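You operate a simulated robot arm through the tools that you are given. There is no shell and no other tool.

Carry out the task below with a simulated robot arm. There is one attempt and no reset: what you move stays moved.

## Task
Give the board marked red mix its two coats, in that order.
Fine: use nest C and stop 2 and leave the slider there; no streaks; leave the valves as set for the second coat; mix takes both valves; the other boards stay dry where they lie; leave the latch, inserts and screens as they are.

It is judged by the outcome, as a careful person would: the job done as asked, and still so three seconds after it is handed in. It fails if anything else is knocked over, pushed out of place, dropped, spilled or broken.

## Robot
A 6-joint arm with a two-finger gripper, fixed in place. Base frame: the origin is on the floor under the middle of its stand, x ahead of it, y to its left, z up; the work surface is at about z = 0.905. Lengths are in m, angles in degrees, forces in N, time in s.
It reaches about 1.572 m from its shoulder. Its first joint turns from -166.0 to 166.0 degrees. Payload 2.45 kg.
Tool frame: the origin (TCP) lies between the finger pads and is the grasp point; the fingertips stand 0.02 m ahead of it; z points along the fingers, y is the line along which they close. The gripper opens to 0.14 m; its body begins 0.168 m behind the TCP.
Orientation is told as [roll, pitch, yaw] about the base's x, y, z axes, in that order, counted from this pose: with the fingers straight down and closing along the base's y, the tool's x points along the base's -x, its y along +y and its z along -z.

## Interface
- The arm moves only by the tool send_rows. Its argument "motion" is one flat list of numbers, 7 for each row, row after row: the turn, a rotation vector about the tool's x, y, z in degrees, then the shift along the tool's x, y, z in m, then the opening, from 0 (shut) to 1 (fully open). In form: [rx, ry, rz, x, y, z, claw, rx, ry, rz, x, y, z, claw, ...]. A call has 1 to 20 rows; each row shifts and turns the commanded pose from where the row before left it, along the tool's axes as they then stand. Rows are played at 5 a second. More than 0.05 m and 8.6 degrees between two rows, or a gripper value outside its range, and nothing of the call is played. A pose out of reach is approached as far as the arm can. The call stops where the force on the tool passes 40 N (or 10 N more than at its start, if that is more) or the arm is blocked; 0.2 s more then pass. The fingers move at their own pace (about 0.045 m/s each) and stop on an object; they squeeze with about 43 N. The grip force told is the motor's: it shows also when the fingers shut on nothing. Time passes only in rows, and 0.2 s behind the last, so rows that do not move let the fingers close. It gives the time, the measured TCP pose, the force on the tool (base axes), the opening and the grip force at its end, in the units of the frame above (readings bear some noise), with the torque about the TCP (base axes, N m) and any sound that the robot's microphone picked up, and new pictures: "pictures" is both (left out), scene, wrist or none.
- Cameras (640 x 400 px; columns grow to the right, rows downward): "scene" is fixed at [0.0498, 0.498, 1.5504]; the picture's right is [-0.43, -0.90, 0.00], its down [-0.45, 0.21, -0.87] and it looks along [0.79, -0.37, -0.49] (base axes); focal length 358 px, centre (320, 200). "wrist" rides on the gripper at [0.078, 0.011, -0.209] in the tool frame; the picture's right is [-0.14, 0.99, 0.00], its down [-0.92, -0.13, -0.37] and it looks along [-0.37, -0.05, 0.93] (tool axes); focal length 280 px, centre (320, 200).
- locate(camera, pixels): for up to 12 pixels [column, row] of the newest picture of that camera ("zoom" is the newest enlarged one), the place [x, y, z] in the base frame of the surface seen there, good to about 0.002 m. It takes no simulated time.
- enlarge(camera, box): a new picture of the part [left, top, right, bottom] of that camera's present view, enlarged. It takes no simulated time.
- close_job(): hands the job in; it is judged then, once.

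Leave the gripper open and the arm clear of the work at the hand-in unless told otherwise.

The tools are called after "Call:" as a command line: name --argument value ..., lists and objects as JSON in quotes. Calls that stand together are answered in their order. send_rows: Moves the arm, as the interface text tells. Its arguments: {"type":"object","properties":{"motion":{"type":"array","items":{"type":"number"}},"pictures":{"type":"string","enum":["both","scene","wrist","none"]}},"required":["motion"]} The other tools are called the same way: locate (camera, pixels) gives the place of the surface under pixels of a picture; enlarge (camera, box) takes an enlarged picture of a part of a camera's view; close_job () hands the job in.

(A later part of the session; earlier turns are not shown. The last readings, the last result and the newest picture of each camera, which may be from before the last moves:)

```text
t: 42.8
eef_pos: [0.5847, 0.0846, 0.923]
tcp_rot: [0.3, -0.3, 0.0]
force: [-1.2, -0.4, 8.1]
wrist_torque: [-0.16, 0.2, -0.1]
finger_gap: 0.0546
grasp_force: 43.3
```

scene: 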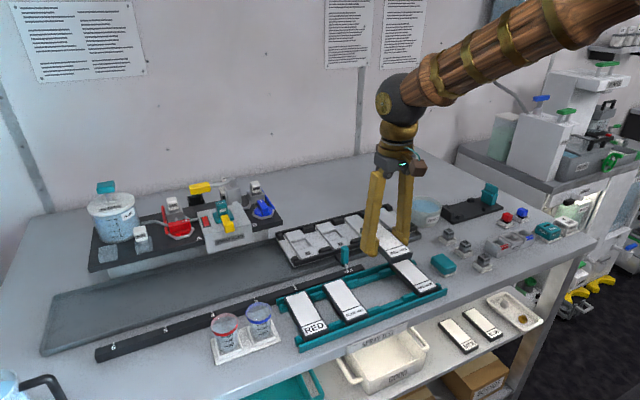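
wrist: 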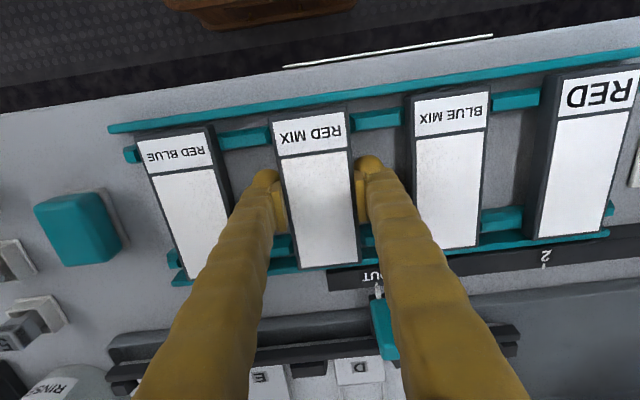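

The force of 8 N upward means the board is seated. I'll open the fingers, then rise to TCP z≈0.926 for the higher grip.

Call:
send_rows --motion '[0, 0, 0, 0, 0, 0, 0.45, 0, 0, 0, 0, 0, 0, 0.5, 0, 0, 0, 0, 0, 0, 0.5, 0, 0, 0, 0, 0, -0.0035, 0.5, 0, 0, 0, 0, 0, 0, 0.5]' --pictures "wrist"

Call:
enlarge --camera "wrist" --box '[200, 80, 440, 280]'

Call:
locate --camera "zoom" --pixels '[[232, 85], [370, 70], [285, 365], [395, 350], [310, 250], [90, 130], [560, 120]]'

```text
t: 44.0
eef_pos: [0.5858, 0.0861, 0.9261]
tcp_rot: [0.0, -0.2, 0.0]
force: [0.2, 0.2, -0.6]
wrist_torque: [-0.04, -0.02, 0.0]
finger_gap: 0.0699
grasp_force: 0.0
```

wrist: 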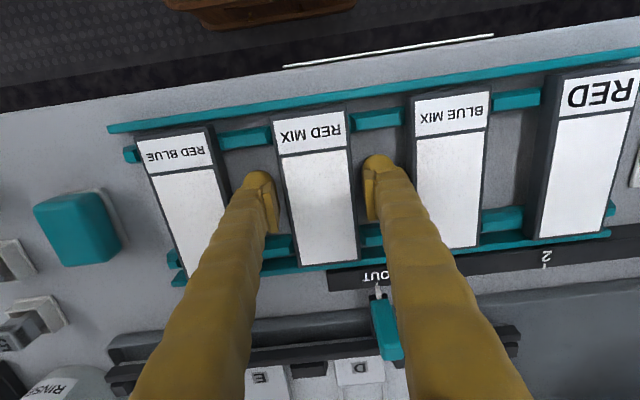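

```text
2.00 times, centred on (320, 180) of wrist
```

zoom: 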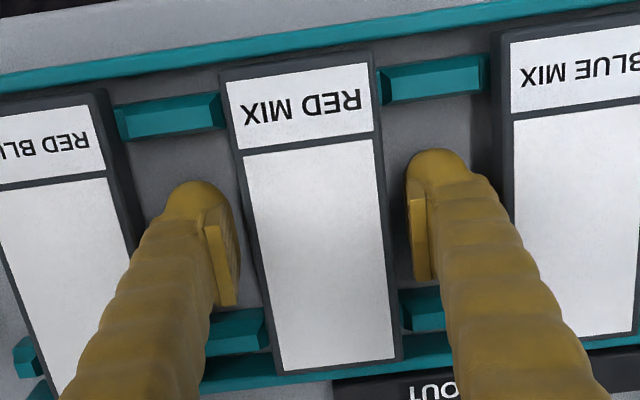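

```text
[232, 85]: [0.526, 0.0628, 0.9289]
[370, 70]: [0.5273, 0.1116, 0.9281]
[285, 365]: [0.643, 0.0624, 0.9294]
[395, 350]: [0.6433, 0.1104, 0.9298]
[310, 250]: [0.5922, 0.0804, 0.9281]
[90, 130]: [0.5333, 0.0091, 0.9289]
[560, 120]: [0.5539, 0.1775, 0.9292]
```

The board is back in its slot, flat at 0.929, and the TCP is at 0.926. I'll close and lift in tiny steps.

Call:
send_rows --motion '[0, 0, 0, 0, 0, 0, 0.4, 0, 0, 0, 0, 0, 0, 0.3, 0, 0, 0, 0, 0, 0, 0.1, 0, 0, 0, 0, 0, 0, 0, 0, 0, 0, 0, 0, 0, 0, 0, 0, 0, 0, 0, -0.004, 0, 0, 0, 0, 0, 0, -0.004, 0, 0, 0, 0, 0, 0, -0.005, 0]' --pictures "wrist"

Call:
enlarge --camera "wrist" --box '[200, 80, 440, 280]'

Call:
locate --camera "zoom" --pixels '[[232, 85], [370, 70], [285, 365], [395, 350], [310, 250], [90, 130], [560, 120]]'

```text
t: 45.8
eef_pos: [0.5842, 0.0851, 0.9389]
tcp_rot: [0.1, -0.2, 0.0]
force: [-0.4, -0.1, 0.0]
wrist_torque: [0.01, -0.02, -0.04]
finger_gap: 0.0545
grasp_force: 43.0
```

wrist: 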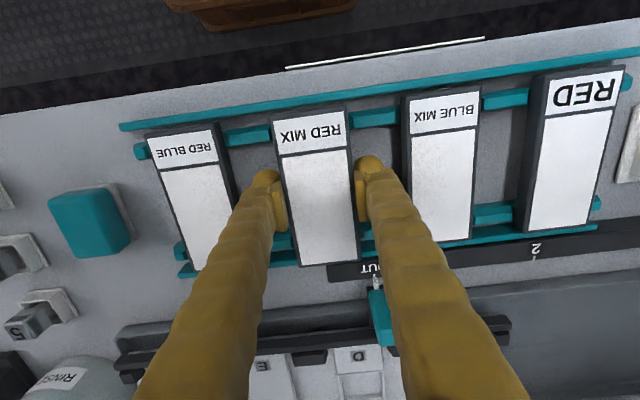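

```text
2.00 times, centred on (320, 180) of wrist
```

zoom: 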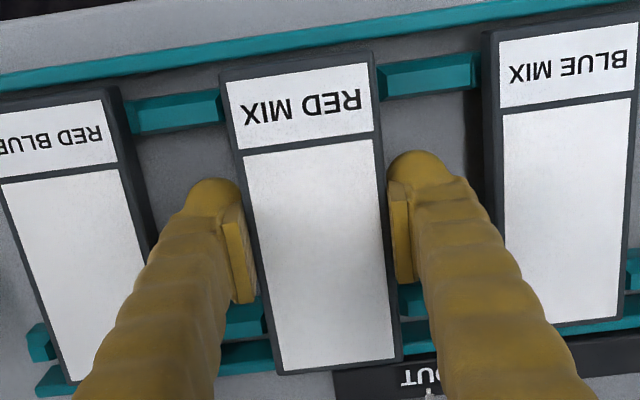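

```text
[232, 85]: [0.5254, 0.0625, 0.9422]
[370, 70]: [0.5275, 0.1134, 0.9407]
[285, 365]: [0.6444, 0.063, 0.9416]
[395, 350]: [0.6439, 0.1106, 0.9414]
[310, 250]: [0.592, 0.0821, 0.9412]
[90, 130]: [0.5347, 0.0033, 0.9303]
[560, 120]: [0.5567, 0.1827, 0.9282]
```

It's held level with the TCP 2.5 mm below the board top, so the release height in the nest will be under 2 mm. I'll lift on gently and check the grip.

Call:
send_rows --motion '[0, 0, 0, 0, 0, -0.008, 0, 0, 0, 0, 0, 0, -0.012, 0, 0, 0, 0, 0, 0, -0.015, 0, 0, 0, 0, 0, 0, -0.02, 0, 0, 0, 0, 0, 0, -0.02, 0, 0, 0, 0, 0, 0, -0.02, 0, 0, 0, 0, 0, 0, -0.02, 0, 0, 0, 0, 0, 0, -0.015, 0]' --pictures "wrist"

Call:
locate --camera "wrist" --pixels '[[280, 125], [342, 118], [305, 260], [350, 258], [320, 200]]'

```text
t: 47.6
eef_pos: [0.5848, 0.0853, 1.0696]
tcp_rot: [0.1, -0.3, 0.0]
force: [0.3, 0.1, -1.2]
wrist_torque: [-0.01, -0.02, 0.03]
finger_gap: 0.0543
grasp_force: 42.8
```

wrist: 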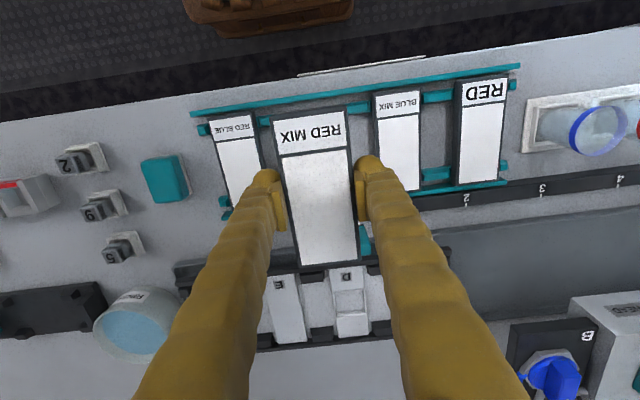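

```text
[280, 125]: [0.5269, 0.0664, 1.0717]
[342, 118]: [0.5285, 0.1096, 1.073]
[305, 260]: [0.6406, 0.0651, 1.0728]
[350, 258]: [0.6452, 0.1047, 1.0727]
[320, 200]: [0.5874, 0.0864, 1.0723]
```

Still held firmly. I'll measure the held board's edges once more so I place its centre exactly.

Call:
enlarge --camera "wrist" --box '[250, 95, 380, 285]'

```text
2.11 times, centred on (315, 190) of wrist
```

zoom: 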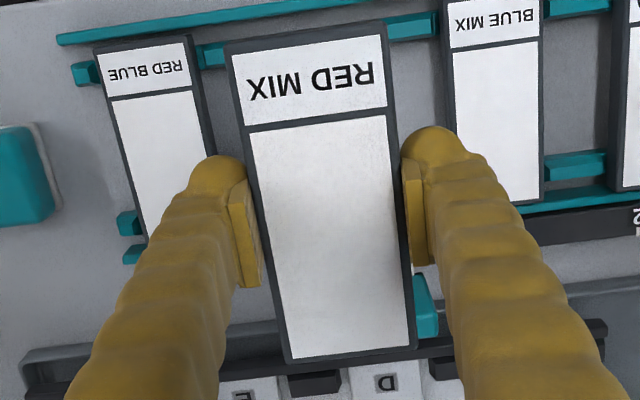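

Call:
locate --camera "zoom" --pixels '[[226, 46], [382, 24], [305, 34], [288, 361], [415, 347], [350, 354], [263, 200], [401, 180], [266, 220], [405, 215]]'

```text
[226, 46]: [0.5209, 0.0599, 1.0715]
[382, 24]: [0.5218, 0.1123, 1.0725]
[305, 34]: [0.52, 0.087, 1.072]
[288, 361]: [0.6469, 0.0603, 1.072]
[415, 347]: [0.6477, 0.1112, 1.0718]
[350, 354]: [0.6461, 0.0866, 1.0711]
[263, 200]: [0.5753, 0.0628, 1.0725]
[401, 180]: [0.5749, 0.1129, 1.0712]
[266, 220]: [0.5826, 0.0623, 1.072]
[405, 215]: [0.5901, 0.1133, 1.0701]
```

The board's centre matches the tool centre within 1 mm. I'll carry it at z 1.07 to above nest C: TCP target (0.817, 0.200).

Call:
send_rows --motion '[0, 0, 0, -0.02, 0.01, 0, 0, 0, 0, 0, -0.03, 0.015, 0, 0, 0, 0, 0, -0.036, 0.018, 0, 0, 0, 0, 0, -0.036, 0.018, 0, 0, 0, 0, 0, -0.036, 0.018, 0, 0, 0, 0, 0, -0.034, 0.016, 0, 0, 0, 0, 0, -0.025, 0.0127, 0, 0, 0, 0, 0, -0.0152, 0.007, 0, 0, 0, 0, 0, 0, 0, 0, 0]'

Call:
enlarge --camera "wrist" --box '[200, 80, 440, 300]'

```text
t: 49.6
eef_pos: [0.818, 0.2004, 1.07]
tcp_rot: [0.1, -0.2, 0.0]
force: [-0.2, -0.6, -0.6]
wrist_torque: [0.0, -0.01, 0.01]
finger_gap: 0.0544
grasp_force: 43.4
```

scene: 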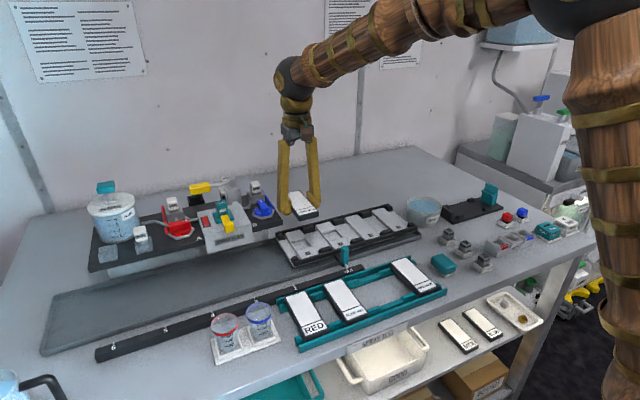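
wrist: 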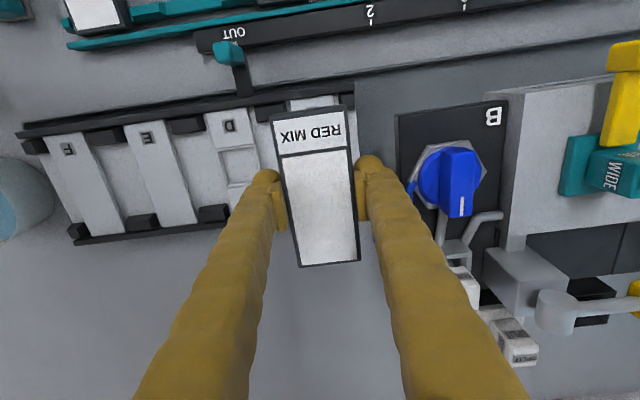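

```text
1.82 times, centred on (320, 190) of wrist
```

zoom: 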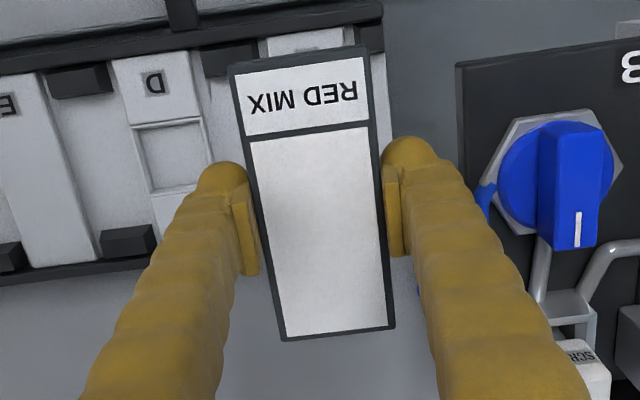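

The board is above nest C. The blue hose runs near the right finger, so I'll check its position before I descend.

Call:
locate --camera "zoom" --pixels '[[484, 196], [419, 290], [480, 215], [462, 130], [465, 180], [430, 160], [418, 145], [445, 200], [232, 68], [365, 48], [285, 338], [392, 325]]'

Call:
enlarge --camera "scene" --box '[230, 130, 350, 260]'

```text
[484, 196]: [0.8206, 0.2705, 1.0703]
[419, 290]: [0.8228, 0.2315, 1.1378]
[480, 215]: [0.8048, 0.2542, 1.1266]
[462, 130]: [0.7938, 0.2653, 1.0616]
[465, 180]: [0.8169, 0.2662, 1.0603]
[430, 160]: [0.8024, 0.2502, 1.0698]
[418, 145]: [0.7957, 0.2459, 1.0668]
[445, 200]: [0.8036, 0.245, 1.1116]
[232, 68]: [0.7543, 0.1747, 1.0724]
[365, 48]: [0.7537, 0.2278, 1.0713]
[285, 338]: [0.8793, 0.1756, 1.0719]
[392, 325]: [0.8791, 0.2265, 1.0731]
```

```text
3.08 times, centred on (290, 195) of scene
```

zoom: 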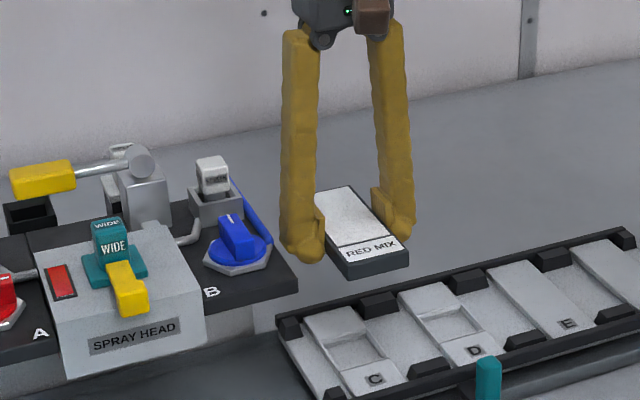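

The board is centred on the nest: x 0.753–0.881 and y 0.1745–0.228, inside 0.749–0.884 and 0.170–0.2325. The finger stays about 1 cm from the deck and hose. I'll descend most of the way.

Call:
send_rows --motion '[0, 0, 0, 0, 0, 0.03, 0, 0, 0, 0, 0, 0, 0.03, 0, 0, 0, 0, 0, 0, 0.03, 0, 0, 0, 0, 0, 0, 0.015, 0, 0, 0, 0, 0, 0, 0.004, 0]'

Call:
enlarge --camera "wrist" --box '[200, 80, 440, 300]'

Call:
enlarge --camera "scene" --box '[250, 170, 370, 290]'

```text
t: 50.8
eef_pos: [0.8182, 0.2004, 0.9604]
tcp_rot: [0.2, -0.2, 0.1]
force: [0.2, -0.6, -1.2]
wrist_torque: [-0.03, 0.0, 0.03]
finger_gap: 0.0546
grasp_force: 43.4
```

scene: 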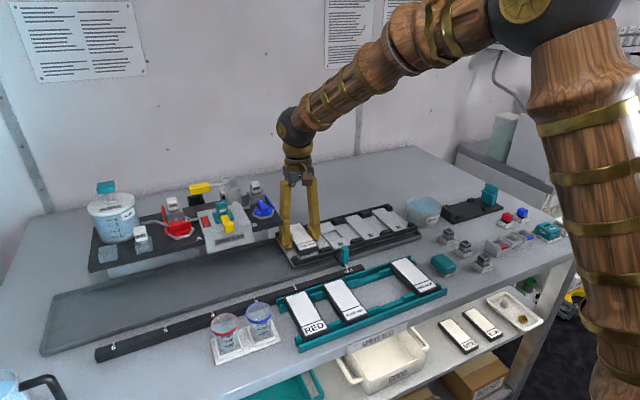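
wrist: 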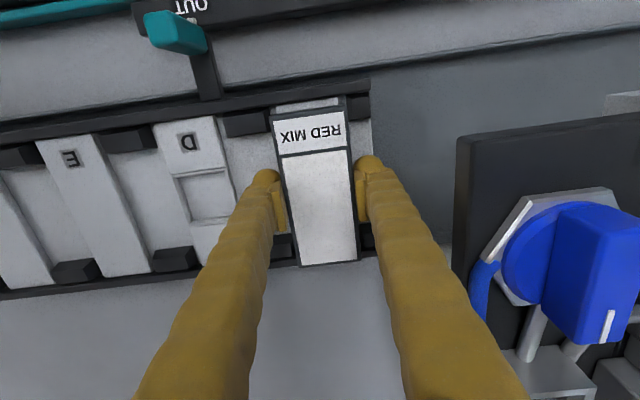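

```text
1.82 times, centred on (320, 190) of wrist
```

zoom: 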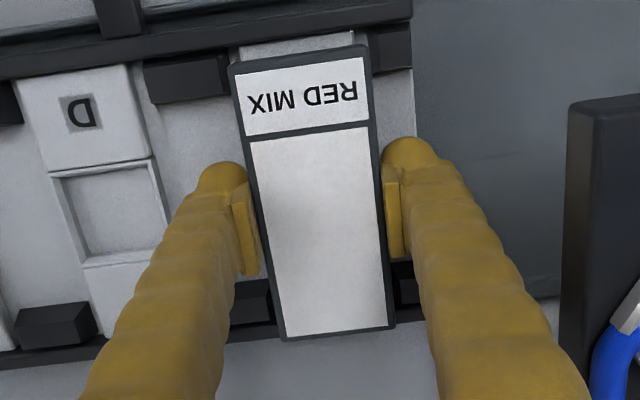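

```text
3.33 times, centred on (310, 230) of scene
```

zoom: 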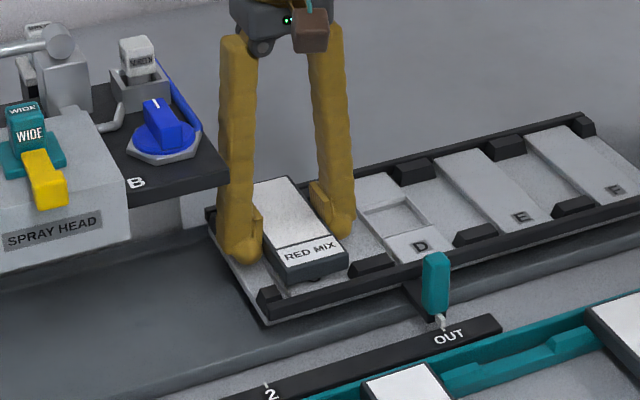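

The board lines up between the blocks. I'll lower the last millimetres slowly until contact.

Call:
send_rows --motion '[0, 0, 0, 0, 0, 0.004, 0, 0, 0, 0, 0, 0, 0.002, 0, 0, 0, 0, 0, 0, 0.002, 0, 0, 0, 0, 0, 0, 0, 0]' --pictures "wrist"

Call:
locate --camera "wrist" --pixels '[[320, 200], [300, 130], [335, 250], [285, 140], [350, 200]]'

```text
t: 51.8
eef_pos: [0.8173, 0.201, 0.9531]
tcp_rot: [0.1, -0.2, 0.0]
force: [-0.5, 0.5, 0.0]
wrist_torque: [0.01, 0.03, -0.01]
finger_gap: 0.0548
grasp_force: 42.3
```

wrist: 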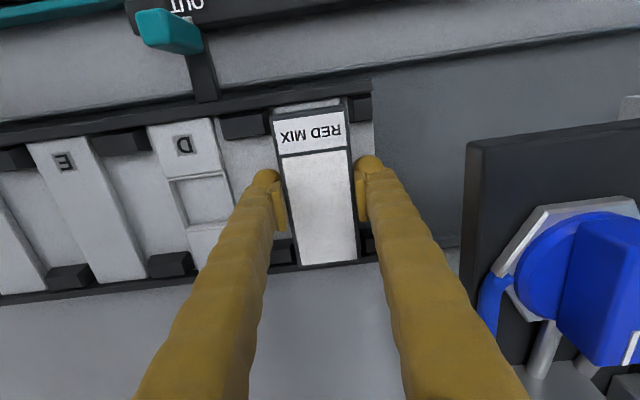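

```text
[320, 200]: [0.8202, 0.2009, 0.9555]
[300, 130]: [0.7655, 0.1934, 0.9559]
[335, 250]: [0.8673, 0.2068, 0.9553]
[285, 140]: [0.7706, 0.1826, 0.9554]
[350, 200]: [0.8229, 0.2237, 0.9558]
```

The board top is at 0.9555, so its bottom is about 3 mm above the seat. I'll lower another 2 mm in 1 mm steps.

Call:
send_rows --motion '[0, 0, 0, 0, 0, 0.001, 0, 0, 0, 0, 0, 0, 0.001, 0, 0, 0, 0, 0, 0, 0, 0]' --pictures "none"

```text
t: 52.6
eef_pos: [0.8175, 0.2003, 0.9535]
tcp_rot: [0.2, -0.4, 0.1]
force: [-3.2, 3.0, 15.0]
wrist_torque: [-0.17, 0.33, -0.08]
finger_gap: 0.0545
grasp_force: 43.0
```

There's 15 N upward now, so something touches. I'll look whether it's the board on its seat or the fingertips on the floor.

Call:
enlarge --camera "wrist" --box '[240, 80, 400, 290]'

Call:
enlarge --camera "scene" --box '[265, 215, 345, 275]'

```text
1.90 times, centred on (320, 185) of wrist
```

zoom: 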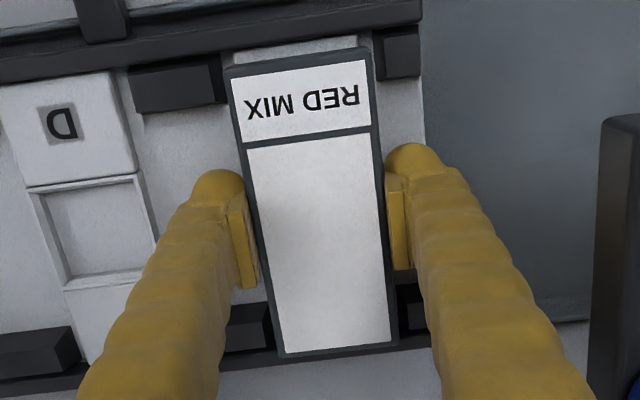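

```text
6.67 times, centred on (305, 245) of scene
```

zoom: 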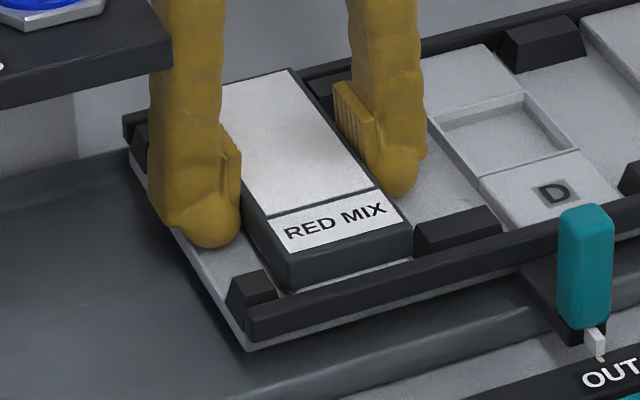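

Call:
locate --camera "zoom" --pixels '[[300, 150], [390, 220], [285, 245], [290, 283], [405, 250], [400, 258], [335, 262], [345, 275], [210, 245], [250, 265], [455, 215], [300, 300]]'

```text
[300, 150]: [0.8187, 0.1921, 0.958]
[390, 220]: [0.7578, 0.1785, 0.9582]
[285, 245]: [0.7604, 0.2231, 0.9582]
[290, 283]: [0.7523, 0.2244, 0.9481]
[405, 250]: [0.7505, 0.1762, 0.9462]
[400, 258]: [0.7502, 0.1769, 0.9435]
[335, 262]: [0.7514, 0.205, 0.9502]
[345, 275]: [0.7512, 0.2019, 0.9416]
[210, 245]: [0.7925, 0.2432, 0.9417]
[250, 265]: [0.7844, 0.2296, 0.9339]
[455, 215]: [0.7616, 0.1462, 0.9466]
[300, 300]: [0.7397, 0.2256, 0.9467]
```

The contact pattern points to the fingertips reaching the tray floor, with the board 2–3 mm above its seat and inside the blocks. I'll ease up 1 mm, shift 1 mm toward +x to centre it, and open the fingers slightly to let it settle.

Call:
send_rows --motion '[0, 0, 0, -0.001, 0, -0.001, 0, 0, 0, 0, 0, 0, 0, 0, 0, 0, 0, 0, 0, 0, 0.41, 0, 0, 0, 0, 0, 0, 0.45, 0, 0, 0, 0, 0, 0, 0.45]'

Call:
enlarge --camera "wrist" --box '[240, 80, 400, 290]'

Call:
locate --camera "wrist" --pixels '[[320, 200], [300, 130], [335, 250], [285, 140], [345, 200], [278, 108], [340, 98]]'

```text
t: 53.8
eef_pos: [0.8176, 0.2004, 0.9525]
tcp_rot: [0.2, -0.3, 0.1]
force: [-0.5, -0.3, 0.4]
wrist_torque: [-0.01, -0.01, -0.01]
finger_gap: 0.0629
grasp_force: 0.1
```

scene: 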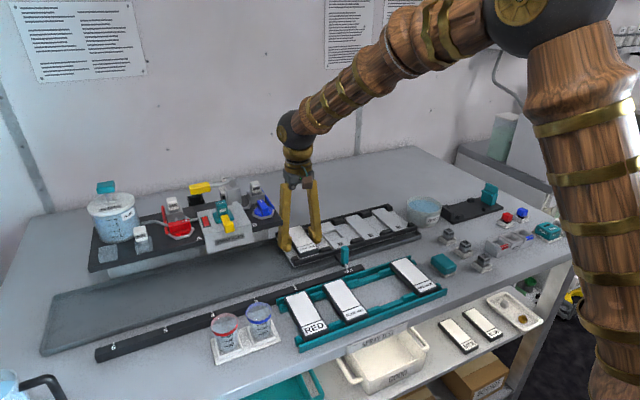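
wrist: 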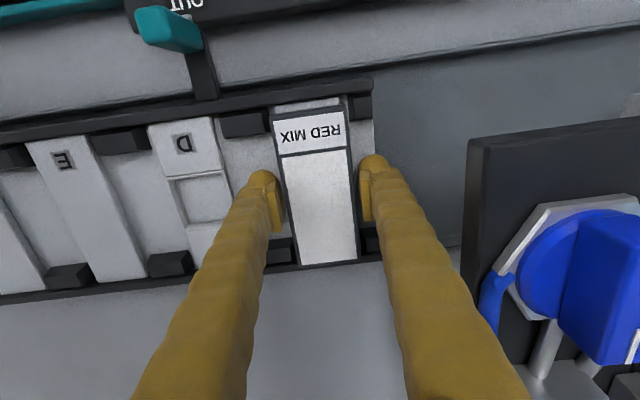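

```text
1.90 times, centred on (320, 185) of wrist
```

zoom: 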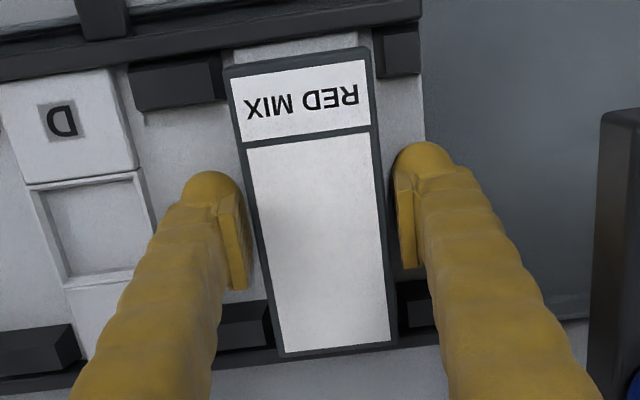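

```text
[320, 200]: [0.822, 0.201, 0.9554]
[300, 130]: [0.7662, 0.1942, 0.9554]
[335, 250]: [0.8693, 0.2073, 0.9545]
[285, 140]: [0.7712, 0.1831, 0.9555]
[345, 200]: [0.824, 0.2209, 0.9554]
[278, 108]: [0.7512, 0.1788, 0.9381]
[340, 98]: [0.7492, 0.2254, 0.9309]
```

After release the board top reads 0.9555 everywhere, level and fully seated, so it didn't drop. I'll lift straight up clear of the tray.

Call:
send_rows --motion '[0, 0, 0, 0, 0, -0.01, 0.45, 0, 0, 0, 0, 0, -0.02, 0.45, 0, 0, 0, 0, 0, -0.04, 0.45, 0, 0, 0, 0, 0, -0.04, 0.45, 0, 0, 0, 0, 0, -0.04, 0.45]'

Call:
enlarge --camera "wrist" --box '[220, 60, 420, 240]'

Call:
enlarge --camera "scene" --box '[260, 200, 380, 290]'

```text
t: 55.0
eef_pos: [0.816, 0.2008, 1.1016]
tcp_rot: [0.1, -0.2, 0.0]
force: [0.7, -0.2, 0.1]
wrist_torque: [-0.02, -0.01, -0.03]
finger_gap: 0.0629
grasp_force: 0.0
```

scene: 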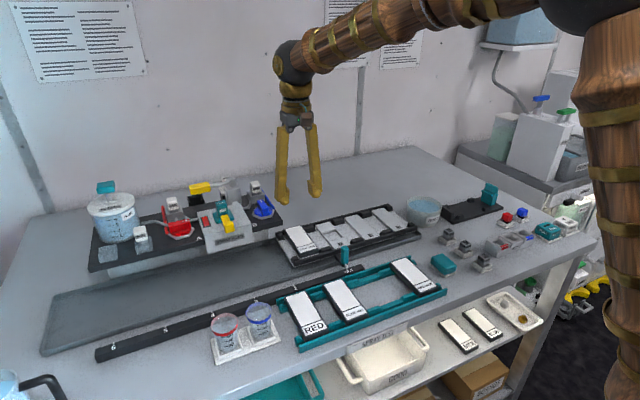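
wrist: 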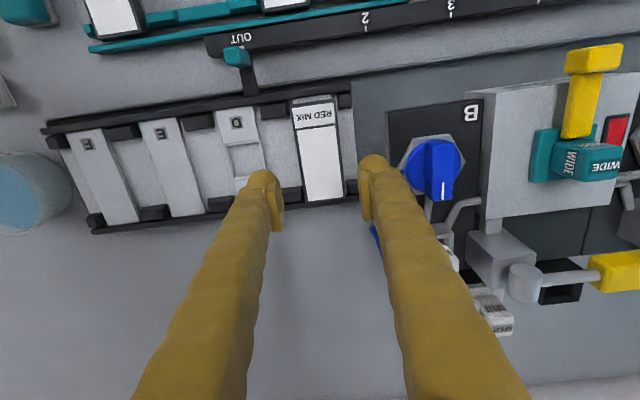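

```text
2.22 times, centred on (320, 150) of wrist
```

zoom: 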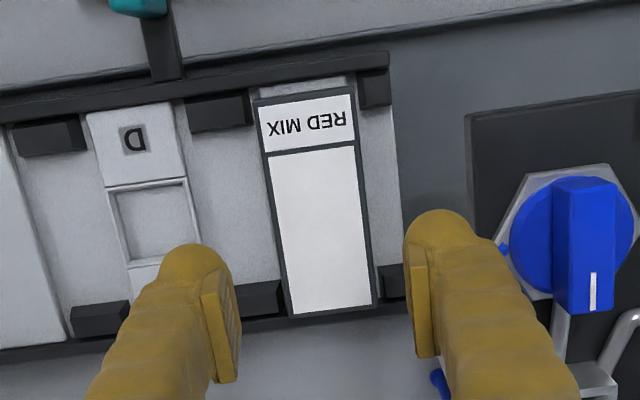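

```text
4.44 times, centred on (320, 245) of scene
```

zoom: 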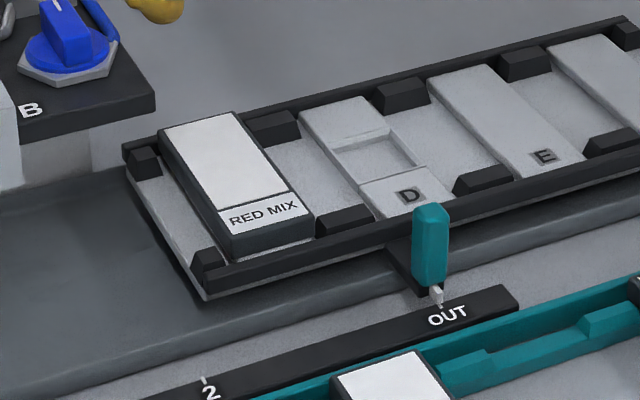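

RED MIX is seated in nest C. Next is the slider: I'll go above its teal handle near (0.695, 0.127) and look at it.

Call:
send_rows --motion '[0, 0, 0, 0.03, -0.018, 0, 0.4, 0, 0, 0, 0.03, -0.018, 0, 0.4, 0, 0, 0, 0.03, -0.018, 0, 0.4, 0, 0, 0, 0.031, -0.02, 0, 0.4, 0, 0, 0, 0, 0, 0.03, 0.4]'

Call:
enlarge --camera "wrist" --box '[240, 100, 400, 260]'

```text
t: 56.2
eef_pos: [0.6959, 0.1261, 1.0715]
tcp_rot: [0.2, -0.3, 0.0]
force: [0.3, -0.6, -0.8]
wrist_torque: [0.02, 0.0, 0.0]
finger_gap: 0.0561
grasp_force: 0.0
```

scene: 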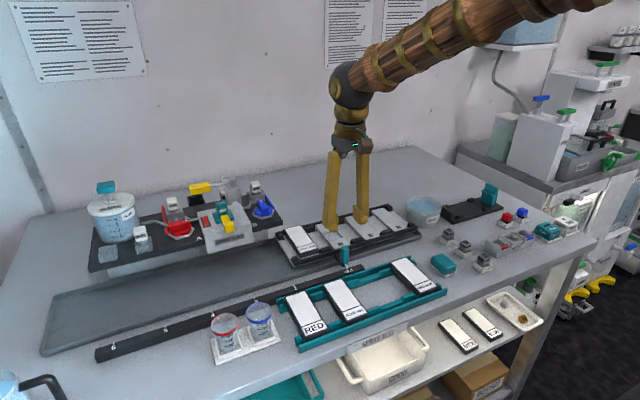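
wrist: 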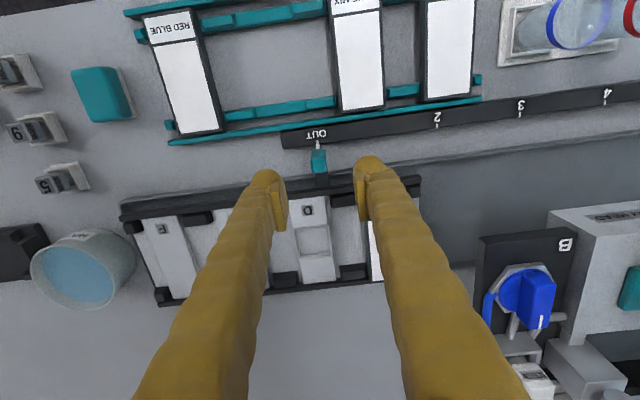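

```text
2.50 times, centred on (320, 180) of wrist
```

zoom: 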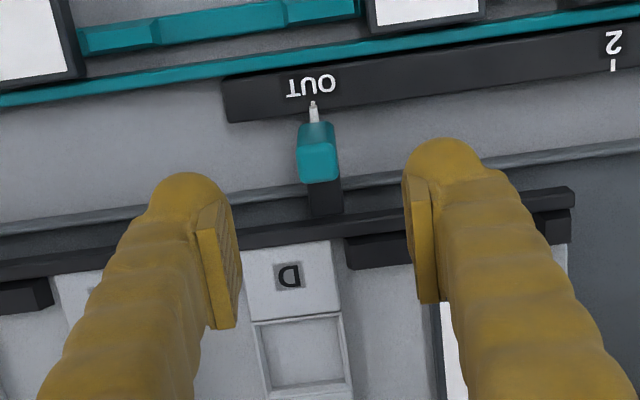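

Call:
locate --camera "zoom" --pixels '[[318, 165], [300, 165], [336, 165], [318, 145], [318, 180], [316, 125], [314, 105], [313, 98], [613, 70], [613, 60], [325, 200], [305, 150]]'

```text
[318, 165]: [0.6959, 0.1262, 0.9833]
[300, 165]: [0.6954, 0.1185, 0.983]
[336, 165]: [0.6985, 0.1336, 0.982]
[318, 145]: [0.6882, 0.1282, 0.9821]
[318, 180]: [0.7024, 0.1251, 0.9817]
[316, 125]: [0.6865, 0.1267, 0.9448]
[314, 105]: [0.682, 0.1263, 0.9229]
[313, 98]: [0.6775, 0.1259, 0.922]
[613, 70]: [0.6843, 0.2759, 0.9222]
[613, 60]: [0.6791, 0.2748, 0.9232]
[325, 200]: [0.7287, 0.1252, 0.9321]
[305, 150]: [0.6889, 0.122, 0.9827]
```

The handle is 16 mm wide in y, centred at (0.695, 0.126), with its top at z 0.983. Its pin points at the OUT tick (y 0.126), and tick 2 is at y 0.2755. I'll descend and grip the handle.

Call:
send_rows --motion '[0, 0, 0, 0, 0, 0.04, 0.4, 0, 0, 0, 0, 0, 0.04, 0.4, 0, 0, 0, 0, 0, 0.022, 0.4, 0, 0, 0, 0, 0, 0, 0.2, 0, 0, 0, 0, 0, 0, 0.1, 0, 0, 0, 0, 0, 0, 0, 0, 0, 0, 0, 0, 0, 0]' --pictures "wrist"

Call:
enlarge --camera "wrist" --box '[240, 100, 400, 260]'

```text
t: 57.8
eef_pos: [0.6966, 0.1254, 0.9701]
tcp_rot: [0.1, -0.3, 0.1]
force: [1.1, -2.4, -4.6]
wrist_torque: [-0.05, -0.17, 0.0]
finger_gap: 0.0169
grasp_force: 35.6
```

wrist: 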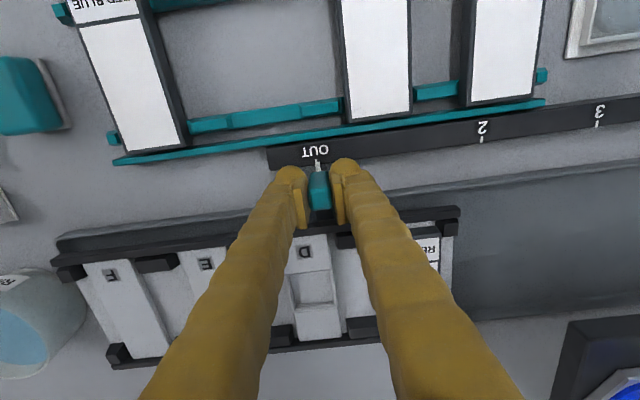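

```text
2.50 times, centred on (320, 180) of wrist
```

zoom: 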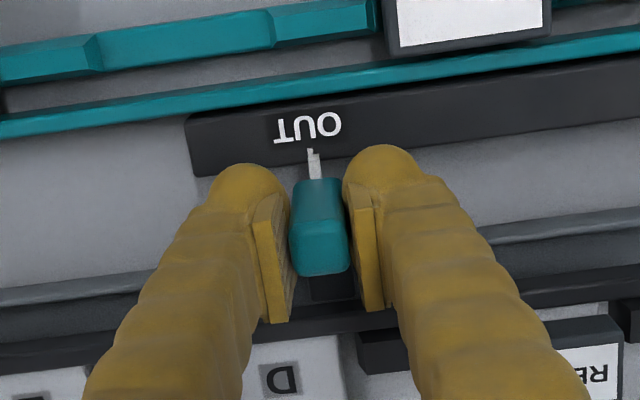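

The handle is gripped at 16.9 mm. I'll slide it gently toward +y, starting with small steps to feel the resistance.

Call:
send_rows --motion '[0, 0, 0, 0, 0.003, 0, 0, 0, 0, 0, 0, 0.005, 0, 0, 0, 0, 0, 0, 0.008, 0, 0, 0, 0, 0, 0, 0.01, 0, 0]'

```text
t: 58.8
eef_pos: [0.6963, 0.1528, 0.9694]
tcp_rot: [0.1, -0.3, 0.0]
force: [-12.0, -0.9, 6.2]
wrist_torque: [0.0, 0.4, 0.03]
finger_gap: 0.017
grasp_force: 42.2
```

scene: 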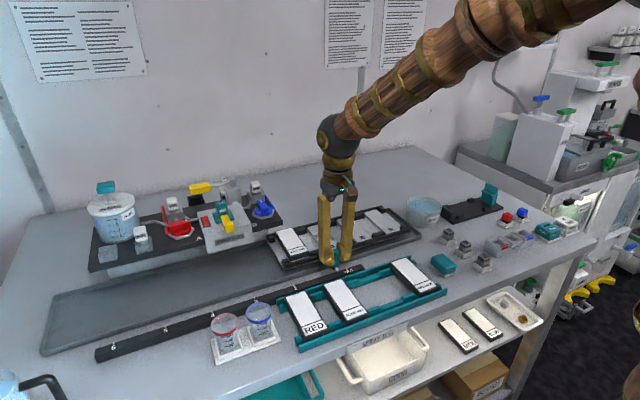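
wrist: 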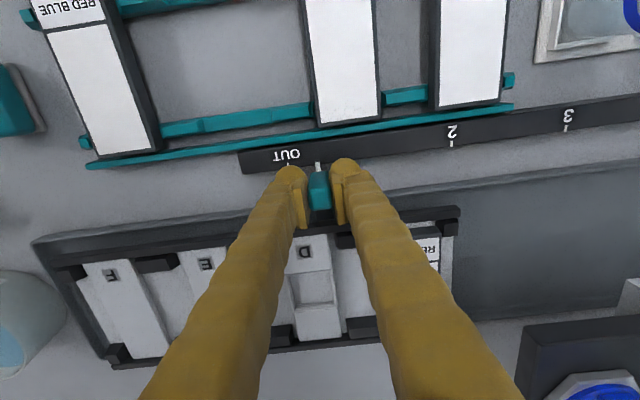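

It slides freely, about 1 N. I'll continue smoothly toward stop 2.

Call:
send_rows --motion '[0, 0, 0, 0, 0.01, 0, 0, 0, 0, 0, 0, 0.012, 0, 0, 0, 0, 0, 0, 0.012, 0, 0, 0, 0, 0, 0, 0.012, 0, 0, 0, 0, 0, 0, 0.012, 0, 0, 0, 0, 0, 0, 0.012, 0, 0, 0, 0, 0, 0, 0.012, 0, 0, 0, 0, 0, 0, 0.012, 0, 0, 0, 0, 0, 0, 0.012, 0, 0, 0, 0, 0, 0, 0.008, 0, 0, 0, 0, 0, 0, 0.004, 0, 0]'

Call:
enlarge --camera "wrist" --box '[240, 100, 400, 260]'

```text
t: 61.2
eef_pos: [0.6964, 0.2702, 0.9689]
tcp_rot: [0.2, -0.3, 0.0]
force: [0.7, 1.5, -18.3]
wrist_torque: [-0.01, -0.18, -0.02]
finger_gap: 0.0168
grasp_force: 42.4
```

scene: 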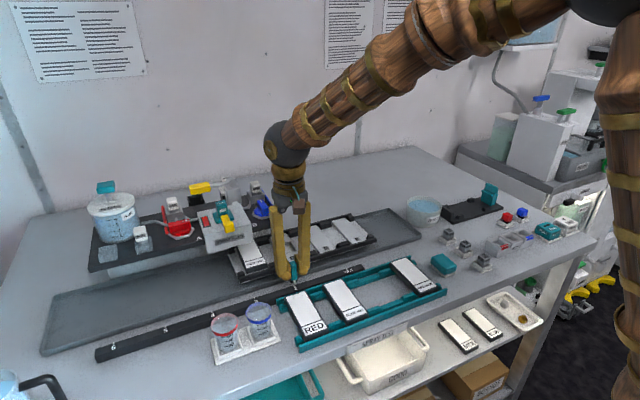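
wrist: 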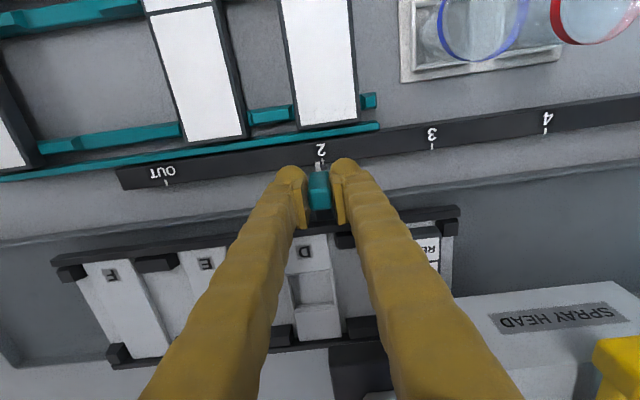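

```text
2.50 times, centred on (320, 180) of wrist
```

zoom: 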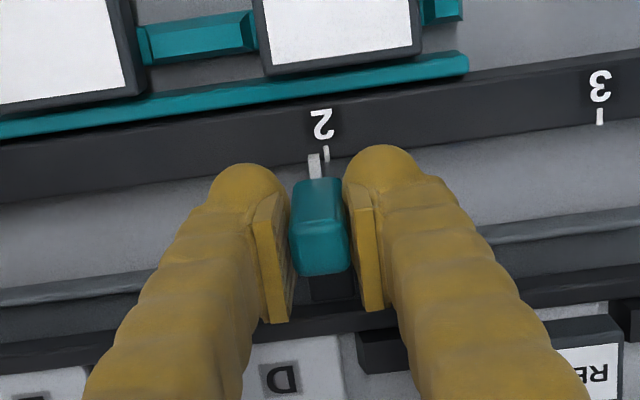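

The pin is about 5 mm short of tick 2 in the zoom (314 vs 327). I'll move the last 5 mm slowly.

Call:
send_rows --motion '[0, 0, 0, 0, 0.003, 0, 0, 0, 0, 0, 0, 0.002, 0, 0, 0, 0, 0, 0, 0, 0, 0]' --pictures "wrist"

Call:
enlarge --camera "wrist" --box '[270, 130, 370, 210]'

```text
t: 62.0
eef_pos: [0.6964, 0.2746, 0.9685]
tcp_rot: [0.1, -0.3, 0.0]
force: [6.1, 0.4, -20.0]
wrist_torque: [-0.02, -0.18, 0.02]
finger_gap: 0.0167
grasp_force: 42.5
```

wrist: 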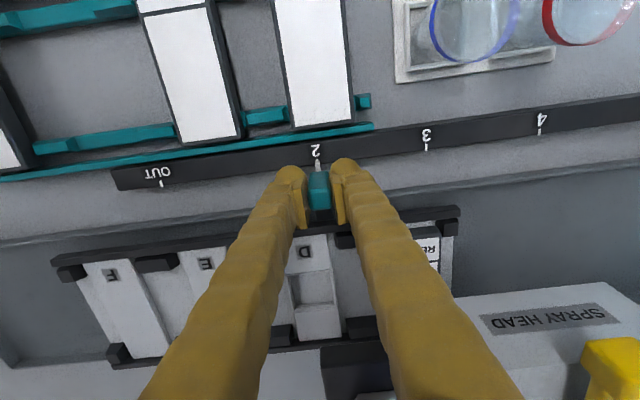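

```text
5.00 times, centred on (320, 170) of wrist
```

zoom: 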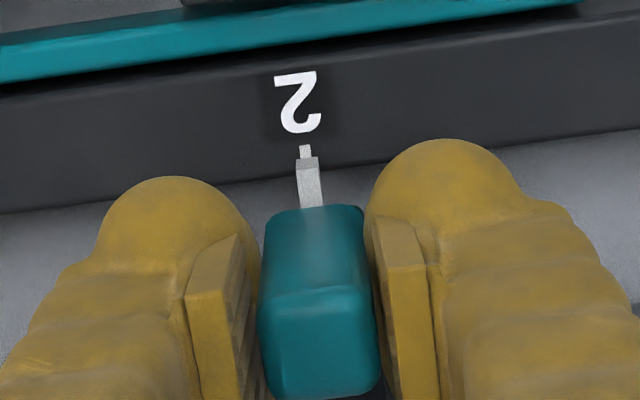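

The pin now sits on tick 2, with the same small parallax it showed at OUT. I'll open the fingers and lift off.

Call:
send_rows --motion '[0, 0, 0, 0, 0, 0, 0.15, 0, 0, 0, 0, 0, 0, 0.25, 0, 0, 0, 0, 0, 0, 0.35, 0, 0, 0, 0, 0, -0.02, 0.35, 0, 0, 0, 0, 0, -0.04, 0.35, 0, 0, 0, 0, 0, -0.05, 0.35]'

Call:
enlarge --camera "wrist" --box '[250, 80, 390, 200]'

Call:
enlarge --camera "scene" --box '[200, 190, 360, 300]'

```text
t: 63.4
eef_pos: [0.6959, 0.2745, 1.0812]
tcp_rot: [0.0, -0.2, 0.1]
force: [-0.2, 0.5, 0.9]
wrist_torque: [-0.04, 0.01, -0.02]
finger_gap: 0.0489
grasp_force: 0.1
```

scene: 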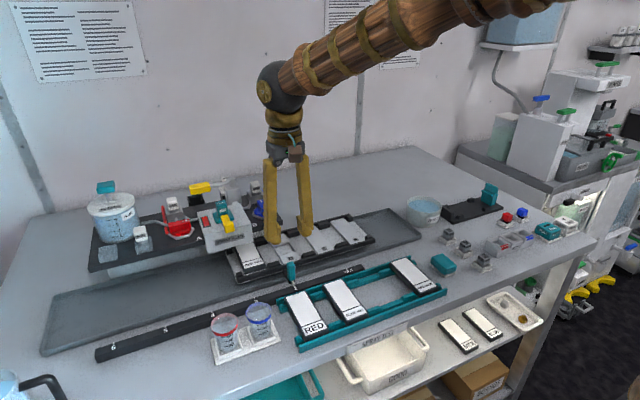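
wrist: 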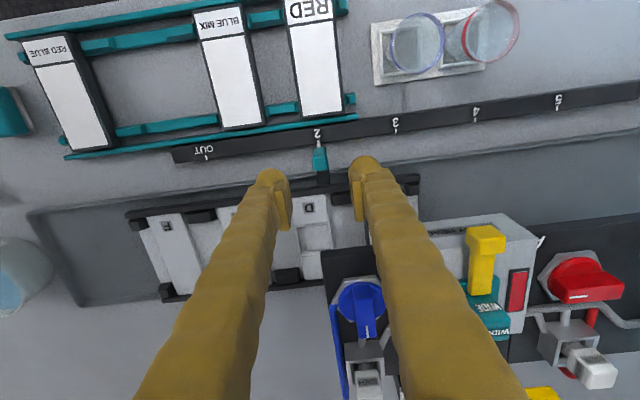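

```text
3.33 times, centred on (320, 140) of wrist
```

zoom: 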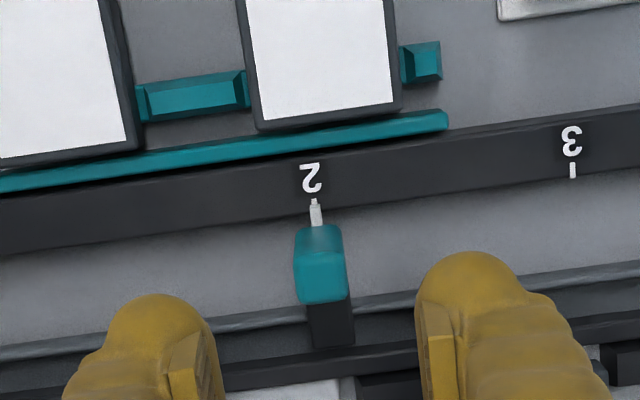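

```text
3.64 times, centred on (280, 245) of scene
```

zoom: 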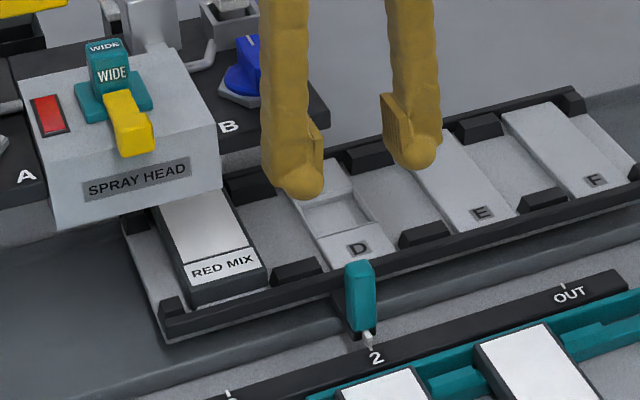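

The slider is at stop 2 with RED MIX under the head, and the sight glass is red, matching coat 1. I'll close the fingers and go above the yellow lever.

Call:
send_rows --motion '[0, 0, 0, 0, 0, -0.05, 0.2, 0, 0, 0, 0, 0, -0.05, 0, 0, 0, 0, 0, 0, -0.05, 0, 0, 0, 0, 0, 0, -0.02, 0, 0, 0, 0, -0.036, 0.0285, 0, 0, 0, 0, 0, -0.036, 0.0285, 0, 0, 0, 0, 0, -0.036, 0.0285, 0, 0, 0, 0, 0, -0.036, 0.0285, 0, 0, 0, 0, 0, -0.036, 0.0285, 0, 0, 0, 0, 0, -0.0215, 0.015, 0, 0, 0, 0, 0, 0, 0, 0.04, 0, 0, 0, 0, 0, 0, 0.04, 0]'

```text
t: 66.0
eef_pos: [0.8967, 0.432, 1.1716]
tcp_rot: [0.1, -0.2, -0.1]
force: [-0.1, -0.3, 0.9]
wrist_torque: [0.02, -0.01, 0.01]
finger_gap: 0.0
grasp_force: 29.3
```

scene: 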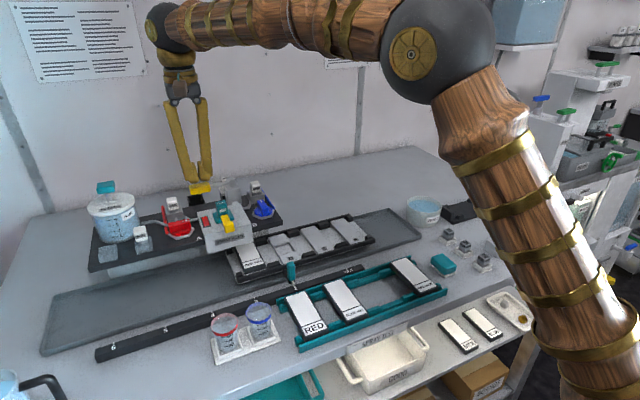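
wrist: 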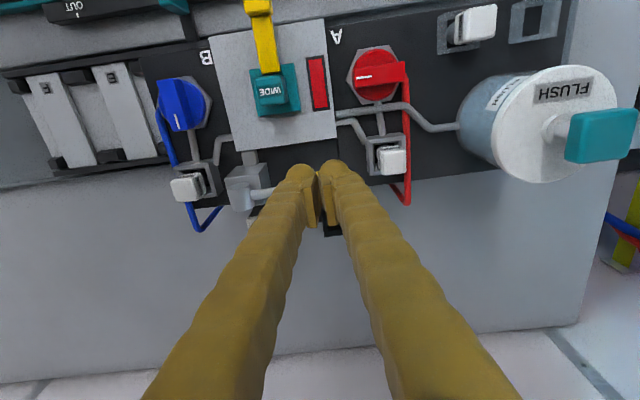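

The state is valve A open, B shut, glass red and board under the head. I'll press the lever now for the red coat, to the same depth as the test (TCP z≈1.131).

Call:
send_rows --motion '[0, 0, 0, 0, 0, 0.015, 0, 0, 0, 0, 0, 0, 0.01, 0, 0, 0, 0, 0, 0, 0.01, 0, 0, 0, 0, 0, 0, 0.0056, 0]'

Call:
enlarge --camera "scene" --box '[160, 190, 320, 300]'

```text
t: 67.0
eef_pos: [0.8959, 0.4329, 1.1307]
tcp_rot: [0.1, -0.3, 0.0]
force: [-0.9, 0.6, 3.4]
wrist_torque: [-0.06, 0.0, 0.02]
finger_gap: 0.0002
grasp_force: 29.2
```

scene: 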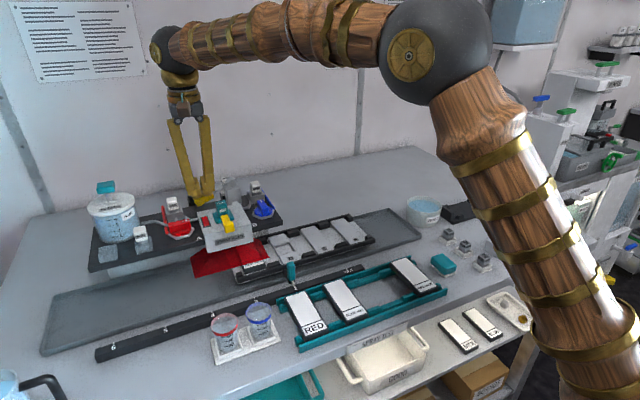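
wrist: 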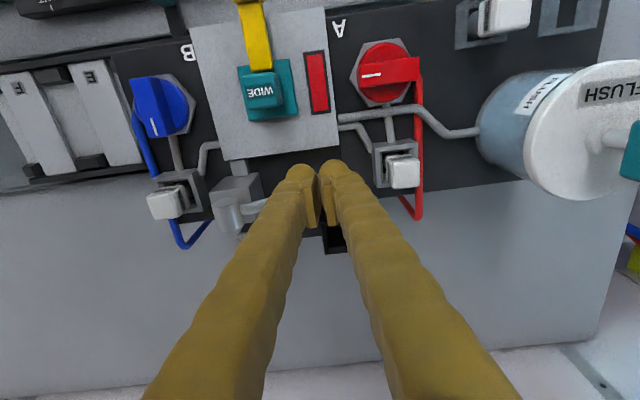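

```text
3.64 times, centred on (240, 245) of scene
```

zoom: 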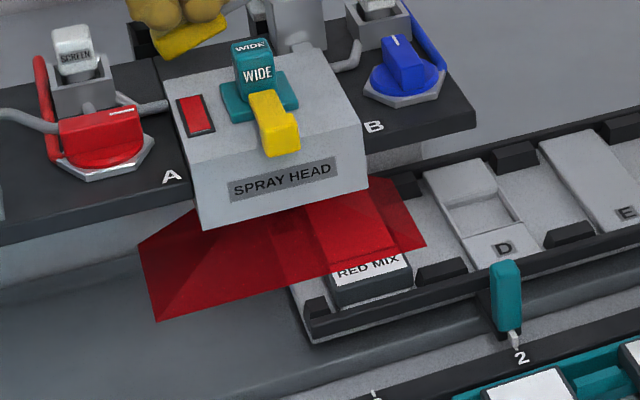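

The red fan covers the board evenly, wider than the board on both sides. I'll release the lever and lift off, then check the result.

Call:
send_rows --motion '[0, 0, 0, 0, 0, -0.01, 0, 0, 0, 0, 0, 0, -0.03, 0, 0, 0, 0, 0, 0, -0.05, 0, 0, 0, 0, 0, 0, -0.03, 0]'

Call:
enlarge --camera "scene" --box '[160, 190, 320, 300]'

```text
t: 68.0
eef_pos: [0.8969, 0.4314, 1.251]
tcp_rot: [0.1, -0.3, -0.1]
force: [0.0, -0.3, -0.1]
wrist_torque: [-0.03, 0.02, 0.01]
finger_gap: 0.0002
grasp_force: 29.5
```

scene: 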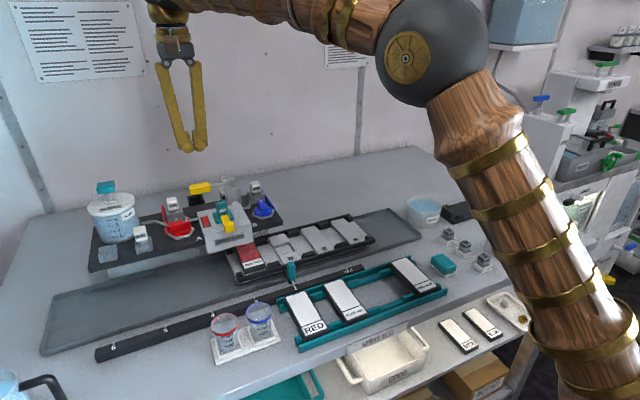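
wrist: 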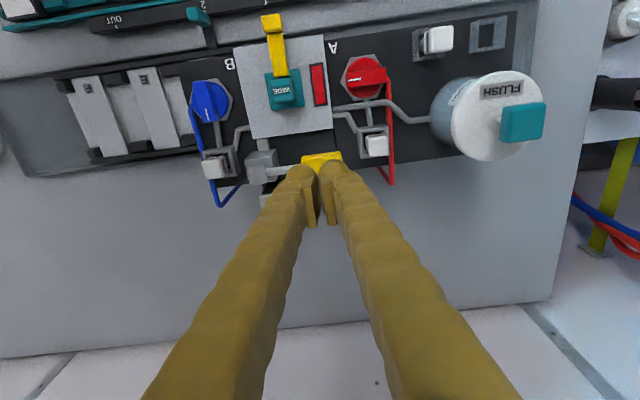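

```text
3.64 times, centred on (240, 245) of scene
```

zoom: 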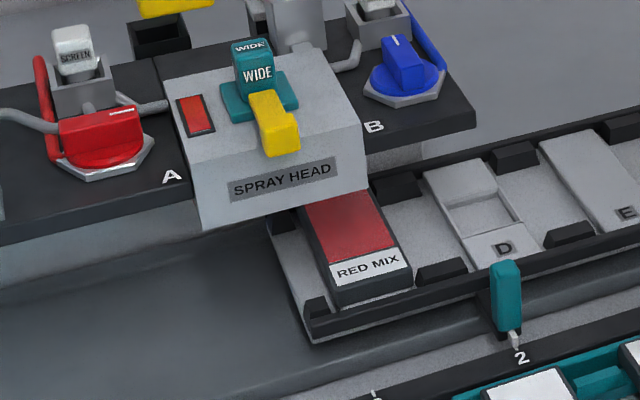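

Coat 1 is on: the board is evenly red and its label is clean. The glass shows red left in the head. Before the mix coat I'll move the board away to OUT so flush water can't hit it, then flush the head. I'll measure the flush button and check the handle now.

Call:
locate --camera "wrist" --pixels '[[522, 117], [505, 110], [540, 110], [522, 128], [490, 95], [196, 16], [500, 130]]'

Call:
locate --camera "scene" --pixels '[[107, 186], [98, 188], [115, 187], [107, 192], [108, 200], [100, 200], [291, 268], [250, 255], [245, 250], [262, 262]]'

Call:
enlarge --camera "scene" --box '[75, 170, 155, 265]'

```text
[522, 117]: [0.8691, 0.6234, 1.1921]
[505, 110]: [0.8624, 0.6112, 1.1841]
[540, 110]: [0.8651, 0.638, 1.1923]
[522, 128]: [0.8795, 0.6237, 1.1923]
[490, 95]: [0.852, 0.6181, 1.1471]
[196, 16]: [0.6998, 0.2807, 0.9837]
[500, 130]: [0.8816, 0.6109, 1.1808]
```

```text
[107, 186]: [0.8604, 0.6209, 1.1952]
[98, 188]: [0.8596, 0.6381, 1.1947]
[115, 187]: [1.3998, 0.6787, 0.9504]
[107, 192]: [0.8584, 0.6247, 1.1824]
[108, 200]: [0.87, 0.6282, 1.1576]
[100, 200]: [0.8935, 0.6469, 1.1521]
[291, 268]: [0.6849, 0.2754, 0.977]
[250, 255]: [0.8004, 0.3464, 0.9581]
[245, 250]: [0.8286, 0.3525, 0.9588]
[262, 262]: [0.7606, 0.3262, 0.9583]
```

```text
4.21 times, centred on (115, 218) of scene
```

zoom: 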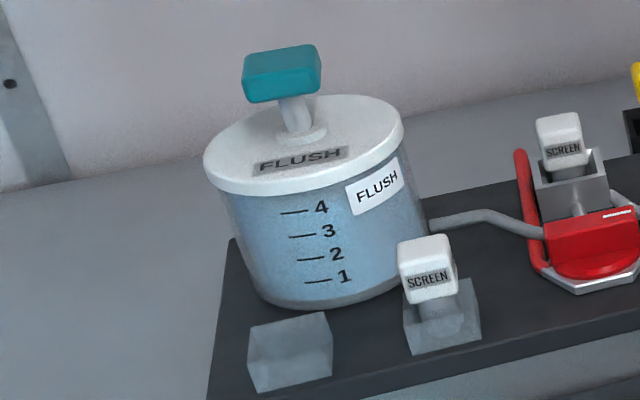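

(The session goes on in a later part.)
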